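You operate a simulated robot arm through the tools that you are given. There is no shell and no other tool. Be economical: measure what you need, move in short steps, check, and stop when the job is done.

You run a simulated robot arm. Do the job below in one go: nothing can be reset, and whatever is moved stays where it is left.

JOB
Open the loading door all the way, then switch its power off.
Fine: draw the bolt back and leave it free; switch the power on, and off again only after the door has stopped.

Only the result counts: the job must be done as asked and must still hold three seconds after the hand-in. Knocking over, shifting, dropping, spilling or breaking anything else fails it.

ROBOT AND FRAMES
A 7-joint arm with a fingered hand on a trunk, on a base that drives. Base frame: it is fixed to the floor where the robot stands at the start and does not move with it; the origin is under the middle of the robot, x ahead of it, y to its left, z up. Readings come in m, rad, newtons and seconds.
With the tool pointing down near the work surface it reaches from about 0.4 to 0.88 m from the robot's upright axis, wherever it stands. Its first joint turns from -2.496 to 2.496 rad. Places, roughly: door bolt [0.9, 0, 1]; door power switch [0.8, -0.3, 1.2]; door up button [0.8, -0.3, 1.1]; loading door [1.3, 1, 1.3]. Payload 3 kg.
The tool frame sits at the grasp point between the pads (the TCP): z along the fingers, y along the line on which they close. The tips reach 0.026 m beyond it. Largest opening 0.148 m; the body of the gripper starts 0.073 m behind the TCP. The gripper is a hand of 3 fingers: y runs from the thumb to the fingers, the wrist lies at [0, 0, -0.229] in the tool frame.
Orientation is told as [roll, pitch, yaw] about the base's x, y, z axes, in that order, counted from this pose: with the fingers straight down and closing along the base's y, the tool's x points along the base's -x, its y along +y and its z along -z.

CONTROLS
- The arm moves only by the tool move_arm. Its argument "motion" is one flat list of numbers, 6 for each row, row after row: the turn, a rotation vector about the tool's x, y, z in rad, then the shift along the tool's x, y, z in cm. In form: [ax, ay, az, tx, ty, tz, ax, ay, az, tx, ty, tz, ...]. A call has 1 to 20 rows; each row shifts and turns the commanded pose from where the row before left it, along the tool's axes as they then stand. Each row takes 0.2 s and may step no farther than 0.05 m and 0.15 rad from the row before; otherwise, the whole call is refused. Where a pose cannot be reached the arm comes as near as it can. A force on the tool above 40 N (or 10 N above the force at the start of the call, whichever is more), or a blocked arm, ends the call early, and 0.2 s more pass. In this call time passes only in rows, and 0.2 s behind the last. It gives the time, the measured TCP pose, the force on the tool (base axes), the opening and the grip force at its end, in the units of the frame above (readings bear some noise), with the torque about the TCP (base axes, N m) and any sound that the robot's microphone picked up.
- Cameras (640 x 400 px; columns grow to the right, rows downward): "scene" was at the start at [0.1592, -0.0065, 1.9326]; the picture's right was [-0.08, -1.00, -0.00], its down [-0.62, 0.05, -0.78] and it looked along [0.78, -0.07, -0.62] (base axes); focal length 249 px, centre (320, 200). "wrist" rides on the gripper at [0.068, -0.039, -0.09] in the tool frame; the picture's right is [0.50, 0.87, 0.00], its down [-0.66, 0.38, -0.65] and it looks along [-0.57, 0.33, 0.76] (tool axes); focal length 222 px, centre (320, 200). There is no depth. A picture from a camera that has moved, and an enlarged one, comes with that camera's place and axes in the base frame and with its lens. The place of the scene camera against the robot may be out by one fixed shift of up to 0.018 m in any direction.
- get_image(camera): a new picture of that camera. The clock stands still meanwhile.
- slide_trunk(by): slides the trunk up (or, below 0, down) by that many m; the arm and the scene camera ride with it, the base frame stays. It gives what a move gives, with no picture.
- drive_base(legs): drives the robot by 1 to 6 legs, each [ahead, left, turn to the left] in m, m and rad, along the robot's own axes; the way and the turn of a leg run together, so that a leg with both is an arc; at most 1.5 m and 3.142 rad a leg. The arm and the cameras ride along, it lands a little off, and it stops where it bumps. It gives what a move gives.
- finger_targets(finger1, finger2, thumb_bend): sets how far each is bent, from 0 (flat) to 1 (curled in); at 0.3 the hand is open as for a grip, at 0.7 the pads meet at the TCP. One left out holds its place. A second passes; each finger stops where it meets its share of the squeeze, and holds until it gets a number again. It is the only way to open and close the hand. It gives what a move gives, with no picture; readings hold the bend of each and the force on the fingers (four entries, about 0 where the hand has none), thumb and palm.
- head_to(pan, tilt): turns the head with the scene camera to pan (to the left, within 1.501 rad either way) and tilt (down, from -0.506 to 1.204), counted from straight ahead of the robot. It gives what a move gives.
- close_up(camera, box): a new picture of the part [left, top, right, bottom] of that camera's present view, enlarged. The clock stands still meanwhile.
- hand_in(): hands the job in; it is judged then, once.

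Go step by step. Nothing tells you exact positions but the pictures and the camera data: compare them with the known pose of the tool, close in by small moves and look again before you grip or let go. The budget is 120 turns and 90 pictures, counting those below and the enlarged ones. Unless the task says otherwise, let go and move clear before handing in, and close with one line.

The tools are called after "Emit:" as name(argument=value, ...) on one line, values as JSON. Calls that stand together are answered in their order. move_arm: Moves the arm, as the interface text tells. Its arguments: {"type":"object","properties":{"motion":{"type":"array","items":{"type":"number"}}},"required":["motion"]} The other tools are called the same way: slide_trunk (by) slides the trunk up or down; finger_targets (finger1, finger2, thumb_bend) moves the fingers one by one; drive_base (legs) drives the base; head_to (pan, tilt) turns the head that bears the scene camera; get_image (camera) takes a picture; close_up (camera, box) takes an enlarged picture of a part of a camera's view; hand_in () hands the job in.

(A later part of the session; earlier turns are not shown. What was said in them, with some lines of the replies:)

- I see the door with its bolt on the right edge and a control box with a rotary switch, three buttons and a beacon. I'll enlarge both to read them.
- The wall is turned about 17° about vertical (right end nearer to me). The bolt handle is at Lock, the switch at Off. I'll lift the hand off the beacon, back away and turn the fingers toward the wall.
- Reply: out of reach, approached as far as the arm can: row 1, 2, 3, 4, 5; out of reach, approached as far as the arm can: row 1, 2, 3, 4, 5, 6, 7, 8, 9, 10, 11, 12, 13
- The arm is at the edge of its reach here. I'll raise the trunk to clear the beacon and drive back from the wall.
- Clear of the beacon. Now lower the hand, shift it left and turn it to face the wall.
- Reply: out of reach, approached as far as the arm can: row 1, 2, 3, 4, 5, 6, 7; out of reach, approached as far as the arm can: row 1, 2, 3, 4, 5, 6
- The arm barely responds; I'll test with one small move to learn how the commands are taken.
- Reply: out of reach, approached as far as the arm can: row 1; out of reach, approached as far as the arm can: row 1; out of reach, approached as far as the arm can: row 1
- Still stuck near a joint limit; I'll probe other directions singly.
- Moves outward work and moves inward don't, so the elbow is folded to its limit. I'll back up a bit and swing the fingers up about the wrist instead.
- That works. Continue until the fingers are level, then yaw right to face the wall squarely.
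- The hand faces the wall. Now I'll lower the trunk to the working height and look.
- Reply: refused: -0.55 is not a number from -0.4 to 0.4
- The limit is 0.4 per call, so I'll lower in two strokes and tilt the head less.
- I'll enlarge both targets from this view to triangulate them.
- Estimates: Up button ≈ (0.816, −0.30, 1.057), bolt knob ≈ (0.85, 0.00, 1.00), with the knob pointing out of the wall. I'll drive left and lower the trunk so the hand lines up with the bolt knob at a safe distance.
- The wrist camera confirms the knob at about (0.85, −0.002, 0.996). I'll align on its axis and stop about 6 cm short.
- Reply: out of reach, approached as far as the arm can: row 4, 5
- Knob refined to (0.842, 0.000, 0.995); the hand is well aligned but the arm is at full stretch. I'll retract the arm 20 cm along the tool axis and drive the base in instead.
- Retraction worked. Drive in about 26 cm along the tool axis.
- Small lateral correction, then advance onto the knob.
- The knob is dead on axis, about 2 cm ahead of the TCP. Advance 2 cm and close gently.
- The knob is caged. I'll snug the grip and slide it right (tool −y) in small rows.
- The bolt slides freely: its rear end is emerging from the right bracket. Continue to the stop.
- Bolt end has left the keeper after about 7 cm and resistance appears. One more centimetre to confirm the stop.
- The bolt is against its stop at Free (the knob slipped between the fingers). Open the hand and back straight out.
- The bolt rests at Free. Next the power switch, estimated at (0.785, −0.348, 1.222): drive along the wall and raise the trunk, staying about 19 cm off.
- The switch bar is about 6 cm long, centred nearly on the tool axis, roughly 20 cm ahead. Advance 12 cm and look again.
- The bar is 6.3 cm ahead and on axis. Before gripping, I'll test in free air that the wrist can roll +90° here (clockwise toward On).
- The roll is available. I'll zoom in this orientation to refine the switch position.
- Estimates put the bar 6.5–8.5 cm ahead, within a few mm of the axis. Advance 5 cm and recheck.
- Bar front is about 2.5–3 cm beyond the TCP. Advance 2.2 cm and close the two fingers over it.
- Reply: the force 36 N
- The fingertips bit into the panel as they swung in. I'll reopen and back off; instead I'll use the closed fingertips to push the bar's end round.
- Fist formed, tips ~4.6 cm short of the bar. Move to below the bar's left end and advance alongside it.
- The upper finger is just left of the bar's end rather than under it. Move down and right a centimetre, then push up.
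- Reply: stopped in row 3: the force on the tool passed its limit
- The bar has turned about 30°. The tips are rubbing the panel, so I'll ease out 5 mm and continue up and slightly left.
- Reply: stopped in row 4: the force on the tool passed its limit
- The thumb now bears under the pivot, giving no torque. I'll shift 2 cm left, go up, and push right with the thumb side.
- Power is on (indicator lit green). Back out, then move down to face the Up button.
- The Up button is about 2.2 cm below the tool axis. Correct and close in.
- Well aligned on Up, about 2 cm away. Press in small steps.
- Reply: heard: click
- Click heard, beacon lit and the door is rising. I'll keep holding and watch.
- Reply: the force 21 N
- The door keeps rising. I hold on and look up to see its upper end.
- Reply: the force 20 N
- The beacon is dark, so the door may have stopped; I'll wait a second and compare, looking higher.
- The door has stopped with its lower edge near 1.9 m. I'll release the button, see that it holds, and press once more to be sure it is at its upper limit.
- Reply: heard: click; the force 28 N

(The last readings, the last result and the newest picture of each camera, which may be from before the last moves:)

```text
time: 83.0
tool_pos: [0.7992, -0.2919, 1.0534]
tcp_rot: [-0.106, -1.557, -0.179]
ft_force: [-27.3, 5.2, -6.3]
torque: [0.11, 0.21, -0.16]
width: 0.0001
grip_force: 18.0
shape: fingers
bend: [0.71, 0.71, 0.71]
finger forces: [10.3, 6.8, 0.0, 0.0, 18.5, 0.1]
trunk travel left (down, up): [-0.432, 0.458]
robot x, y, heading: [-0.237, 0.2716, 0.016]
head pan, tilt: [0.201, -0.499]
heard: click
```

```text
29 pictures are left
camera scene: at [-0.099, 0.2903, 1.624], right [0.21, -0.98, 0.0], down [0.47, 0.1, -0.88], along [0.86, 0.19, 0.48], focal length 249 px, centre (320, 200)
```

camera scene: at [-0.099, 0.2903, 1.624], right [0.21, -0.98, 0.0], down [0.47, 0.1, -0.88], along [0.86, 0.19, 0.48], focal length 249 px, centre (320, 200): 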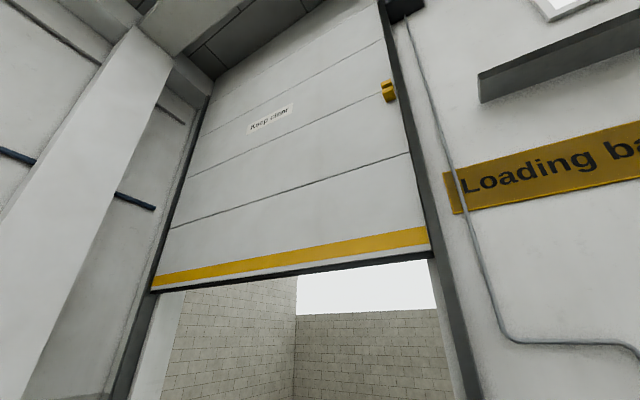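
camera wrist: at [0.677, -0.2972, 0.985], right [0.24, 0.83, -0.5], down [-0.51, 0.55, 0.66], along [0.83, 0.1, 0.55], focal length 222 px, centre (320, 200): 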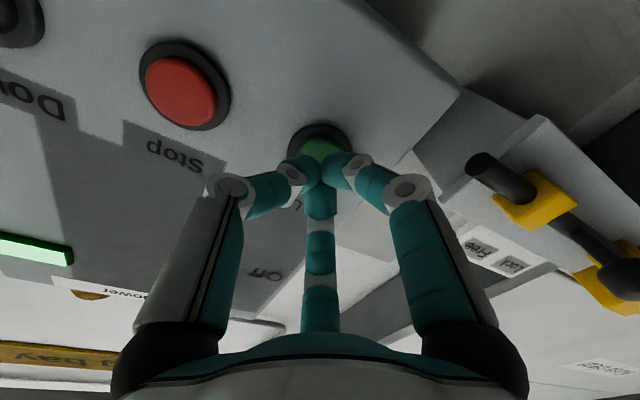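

No further motion, so the door is fully open and stopped. Now back off and go to the right of the switch's upper end to push it back to Off.

Emit:
move_arm(motion=[0, 0, 0, 0, 0, -3, 0, 0, 0, 0, 0, -3, 0, 0, 0, -4, -2, 0, 0, 0, 0, -4, -2, 0, 0, 0, 0, -4, -2, 0, 0, 0, 0, -4, -2, 0, 0, 0, 0, -4, -2, 0])

Emit:
head_to(pan=-0.5, tilt=0.3)

Emit:
get_image(camera="wrist")

Emit:
close_up(camera="scene", box=[305, 160, 395, 250])

```text
time: 84.7
tool_pos: [0.7188, -0.3683, 1.2518]
tcp_rot: [-0.091, -1.559, -0.194]
ft_force: [-0.7, 0.0, 0.2]
torque: [-0.01, 0.06, -0.04]
width: 0.0
grip_force: 0.0
shape: fingers
bend: [0.69, 0.7, 0.7]
finger forces: [0.0, 0.0, 0.0, 0.0, 0.1, 0.0]
trunk travel left (down, up): [-0.432, 0.458]
robot x, y, heading: [-0.239, 0.2748, 0.015]
head pan, tilt: [0.201, -0.499]
```

```text
time: 85.8
tool_pos: [0.7201, -0.3691, 1.2531]
tcp_rot: [-0.085, -1.554, -0.2]
ft_force: [-0.5, 0.6, -0.4]
torque: [0.0, 0.01, 0.0]
width: 0.0001
grip_force: 0.0
shape: fingers
bend: [0.69, 0.7, 0.7]
finger forces: [0.0, 0.1, 0.0, 0.0, 0.1, 0.0]
trunk travel left (down, up): [-0.432, 0.458]
robot x, y, heading: [-0.2359, 0.2723, 0.012]
head pan, tilt: [-0.499, 0.3]
```

```text
28 pictures are left
camera wrist: at [0.6205, -0.3799, 1.1847], right [0.24, 0.83, -0.5], down [-0.51, 0.55, 0.67], along [0.83, 0.1, 0.55], focal length 222 px, centre (320, 200)
```

wrist: 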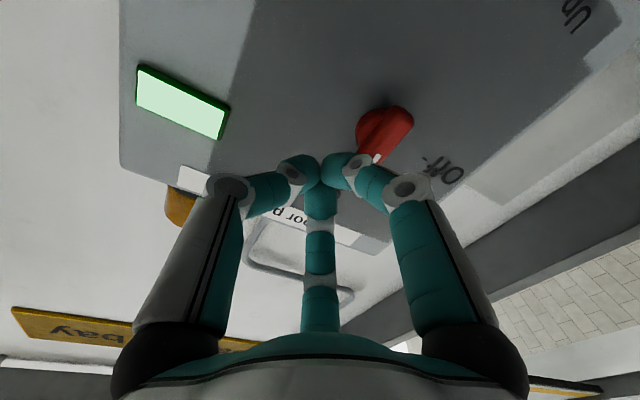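

```text
4.44 times, centred on (350, 205) of scene
camera zoom: at [-0.0795, 0.2325, 1.5561], right [-0.47, -0.89, 0.0], down [-0.26, 0.14, -0.96], along [0.85, -0.44, -0.3], focal length 1107 px, centre (187, 178)
```

zoom: 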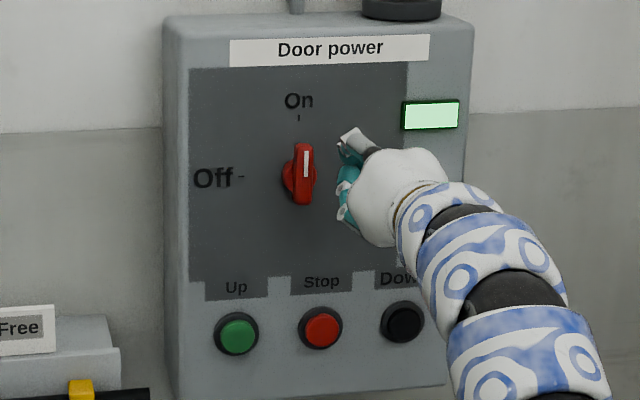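

The fist sits right of the bar's top end. Advance 5 cm alongside it, then push left.

Emit:
move_arm(motion=[0, 0, 0, -0.3, -0.3, 2.5, 0, 0, 0, 0, 0, 2.4, 0, 0, 0, 0, 1, 0, 0, 0, 0, 0, 1, 0, 0, 0, 0, 0, 1, 0])

Emit:
get_image(camera="wrist")

Emit:
close_up(camera="scene", box=[305, 160, 395, 250])

```text
time: 87.0
tool_pos: [0.7699, -0.3594, 1.2586]
tcp_rot: [-0.146, -1.56, -0.141]
ft_force: [-8.2, -5.8, 8.8]
torque: [-0.12, 0.15, -0.01]
width: 0.0
grip_force: 7.0
shape: fingers
bend: [0.7, 0.7, 0.69]
finger forces: [12.9, 0.0, 0.0, 0.1, 0.0, 0.0]
trunk travel left (down, up): [-0.432, 0.458]
robot x, y, heading: [-0.2369, 0.2761, 0.01]
head pan, tilt: [-0.499, 0.3]
```

```text
26 pictures are left
camera wrist: at [0.6703, -0.3708, 1.1905], right [0.24, 0.83, -0.5], down [-0.51, 0.55, 0.66], along [0.82, 0.1, 0.56], focal length 222 px, centre (320, 200)
```

wrist: 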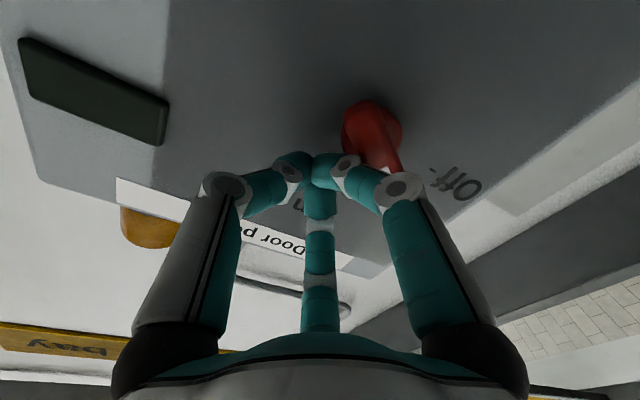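

```text
4.44 times, centred on (350, 205) of scene
camera zoom: at [-0.0817, 0.2324, 1.5564], right [-0.47, -0.88, 0.0], down [-0.26, 0.14, -0.96], along [0.85, -0.45, -0.29], focal length 1107 px, centre (187, 178)
```

zoom: 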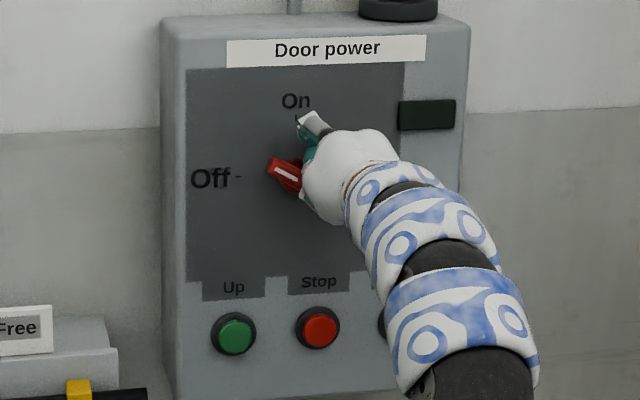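

The indicator is off with the bar about halfway. Continue left, then down, to bring it fully to Off.

Emit:
move_arm(motion=[0, 0, 0, -0.3, 0.8, 0, 0, 0, 0, 0, 0.8, 0, 0, 0, 0, 0, 0.8, 0, 0, 0, 0, 0.5, 0.4, 0, 0, 0, 0, 0.6, 0.2, 0])

Emit:
close_up(camera="scene", box=[305, 160, 395, 250])

Emit:
get_image(camera="wrist")

```text
time: 88.2
tool_pos: [0.7774, -0.3301, 1.2499]
tcp_rot: [-0.116, -1.559, -0.171]
ft_force: [-14.2, 3.4, 10.2]
torque: [0.14, 0.08, 0.16]
width: 0.0002
grip_force: 8.8
shape: fingers
bend: [0.71, 0.67, 0.69]
finger forces: [17.1, 0.0, 0.0, 0.0, 0.1, 0.0]
trunk travel left (down, up): [-0.432, 0.458]
robot x, y, heading: [-0.2346, 0.2751, 0.016]
head pan, tilt: [-0.499, 0.3]
```

```text
4.44 times, centred on (350, 205) of scene
camera zoom: at [-0.0827, 0.2336, 1.5564], right [-0.47, -0.88, 0.0], down [-0.26, 0.14, -0.96], along [0.85, -0.45, -0.29], focal length 1107 px, centre (187, 178)
```

zoom: 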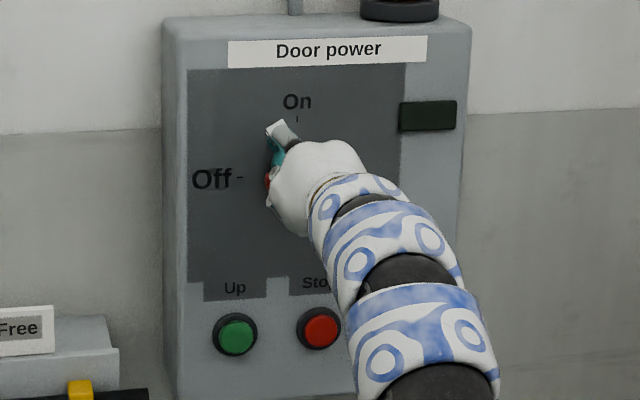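

```text
23 pictures are left
camera wrist: at [0.6785, -0.3404, 1.1827], right [0.24, 0.83, -0.5], down [-0.51, 0.55, 0.66], along [0.83, 0.1, 0.56], focal length 222 px, centre (320, 200)
```

wrist: 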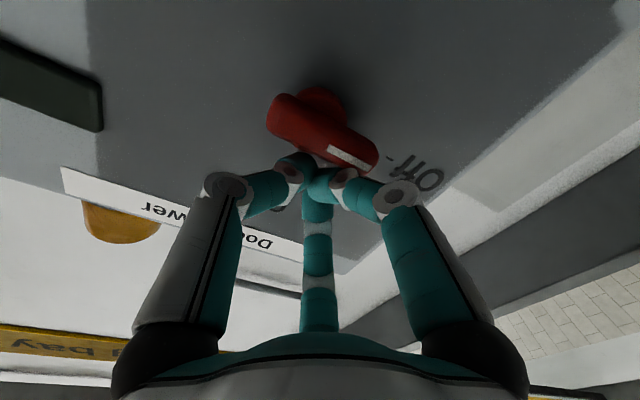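

The bar looks to be at or near Off. Back straight out and check.

Emit:
move_arm(motion=[0, 0, 0, -0.3, 0, -1, 0, 0, 0, 0, 0, -3, 0, 0, 0, -2, -2, -4, 0, 0, 0, -2, -3, -4])

Emit:
close_up(camera="scene", box=[305, 160, 395, 250])

```text
refused: row 4 steps farther than a row can; nothing moved
```

```text
4.44 times, centred on (350, 205) of scene
camera zoom: at [-0.0827, 0.2336, 1.5564], right [-0.47, -0.88, 0.0], down [-0.26, 0.14, -0.96], along [0.85, -0.45, -0.29], focal length 1107 px, centre (187, 178)
```

zoom: 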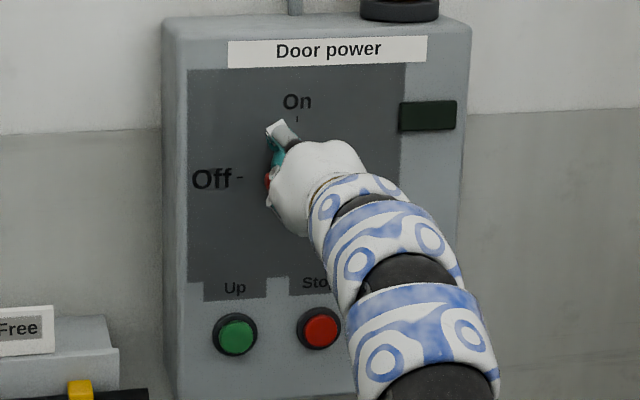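

One row was too long; I'll retry the retreat with shorter rows.

Emit:
move_arm(motion=[0, 0, 0, -0.3, 0, -1, 0, 0, 0, 0, 0, -3, 0, 0, 0, 0, 0, -4, 0, 0, 0, -2, -2, -3, 0, 0, 0, -2, -3, -2])

Emit:
close_up(camera="scene", box=[305, 160, 395, 250])

Emit:
get_image(camera="wrist")

```text
time: 89.4
tool_pos: [0.6443, -0.3412, 1.2907]
tcp_rot: [-0.07, -1.555, -0.214]
ft_force: [-0.1, 0.3, 0.1]
torque: [0.01, 0.01, -0.02]
width: 0.0
grip_force: 0.1
shape: fingers
bend: [0.7, 0.69, 0.7]
finger forces: [0.0, 0.1, 0.0, 0.1, 0.0, 0.1]
trunk travel left (down, up): [-0.432, 0.458]
robot x, y, heading: [-0.2376, 0.2737, 0.015]
head pan, tilt: [-0.499, 0.3]
```

```text
4.44 times, centred on (350, 205) of scene
camera zoom: at [-0.0797, 0.2326, 1.556], right [-0.47, -0.89, 0.0], down [-0.26, 0.14, -0.96], along [0.85, -0.44, -0.3], focal length 1107 px, centre (187, 178)
```

zoom: 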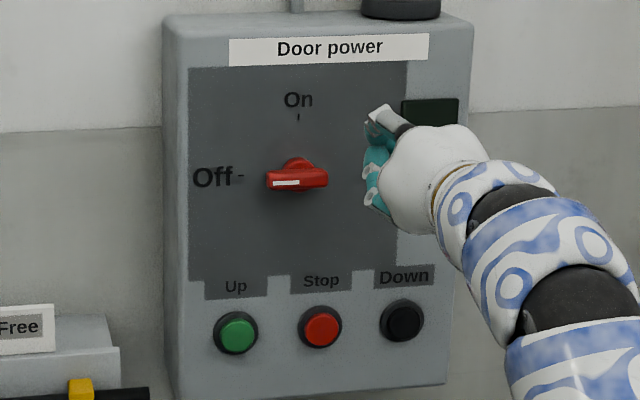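

```text
20 pictures are left
camera wrist: at [0.5447, -0.3525, 1.2242], right [0.24, 0.83, -0.5], down [-0.51, 0.54, 0.67], along [0.83, 0.1, 0.55], focal length 222 px, centre (320, 200)
```

wrist: 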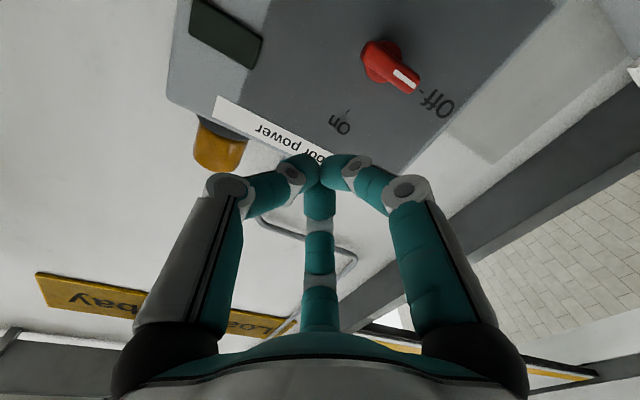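

The switch is at Off and dark, as at the start. A last look at the bolt and the door before handing in.

Emit:
head_to(pan=-0.1, tilt=0.0)

Emit:
get_image(camera="scene")

```text
time: 90.2
tool_pos: [0.6442, -0.3412, 1.2927]
tcp_rot: [-0.088, -1.554, -0.197]
ft_force: [0.2, 0.4, -0.6]
torque: [0.01, -0.02, -0.02]
width: 0.0003
grip_force: 0.1
shape: fingers
bend: [0.7, 0.69, 0.7]
finger forces: [0.0, 0.0, 0.1, 0.1, 0.0, 0.0]
trunk travel left (down, up): [-0.432, 0.458]
robot x, y, heading: [-0.2375, 0.2749, 0.012]
head pan, tilt: [-0.099, 0.0]
```

```text
19 pictures are left
camera scene: at [-0.0725, 0.2683, 1.5837], right [-0.09, -1.0, 0.0], down [0.0, 0.0, -1.0], along [1.0, -0.09, 0.0], focal length 249 px, centre (320, 200)
```

scene: 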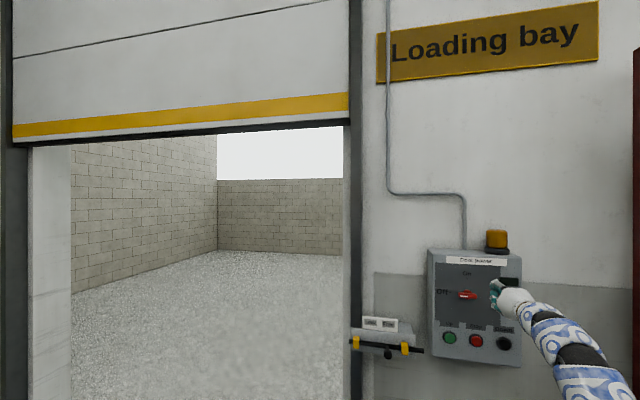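

The door is up and still, the bolt is at Free, the power is off and the hand is clear, so I'll hand in.

Emit:
hand_in()

```text
The job is handed in.
```

The loading door is fully open, the bolt is drawn back to Free, and the power was switched off only after the door had stopped. A second press of Up moved the door no further. While I was trying to grip the switch, the fingertips pressed against the control panel with about 35 N. I saw no damage, and nothing else appeared moved.
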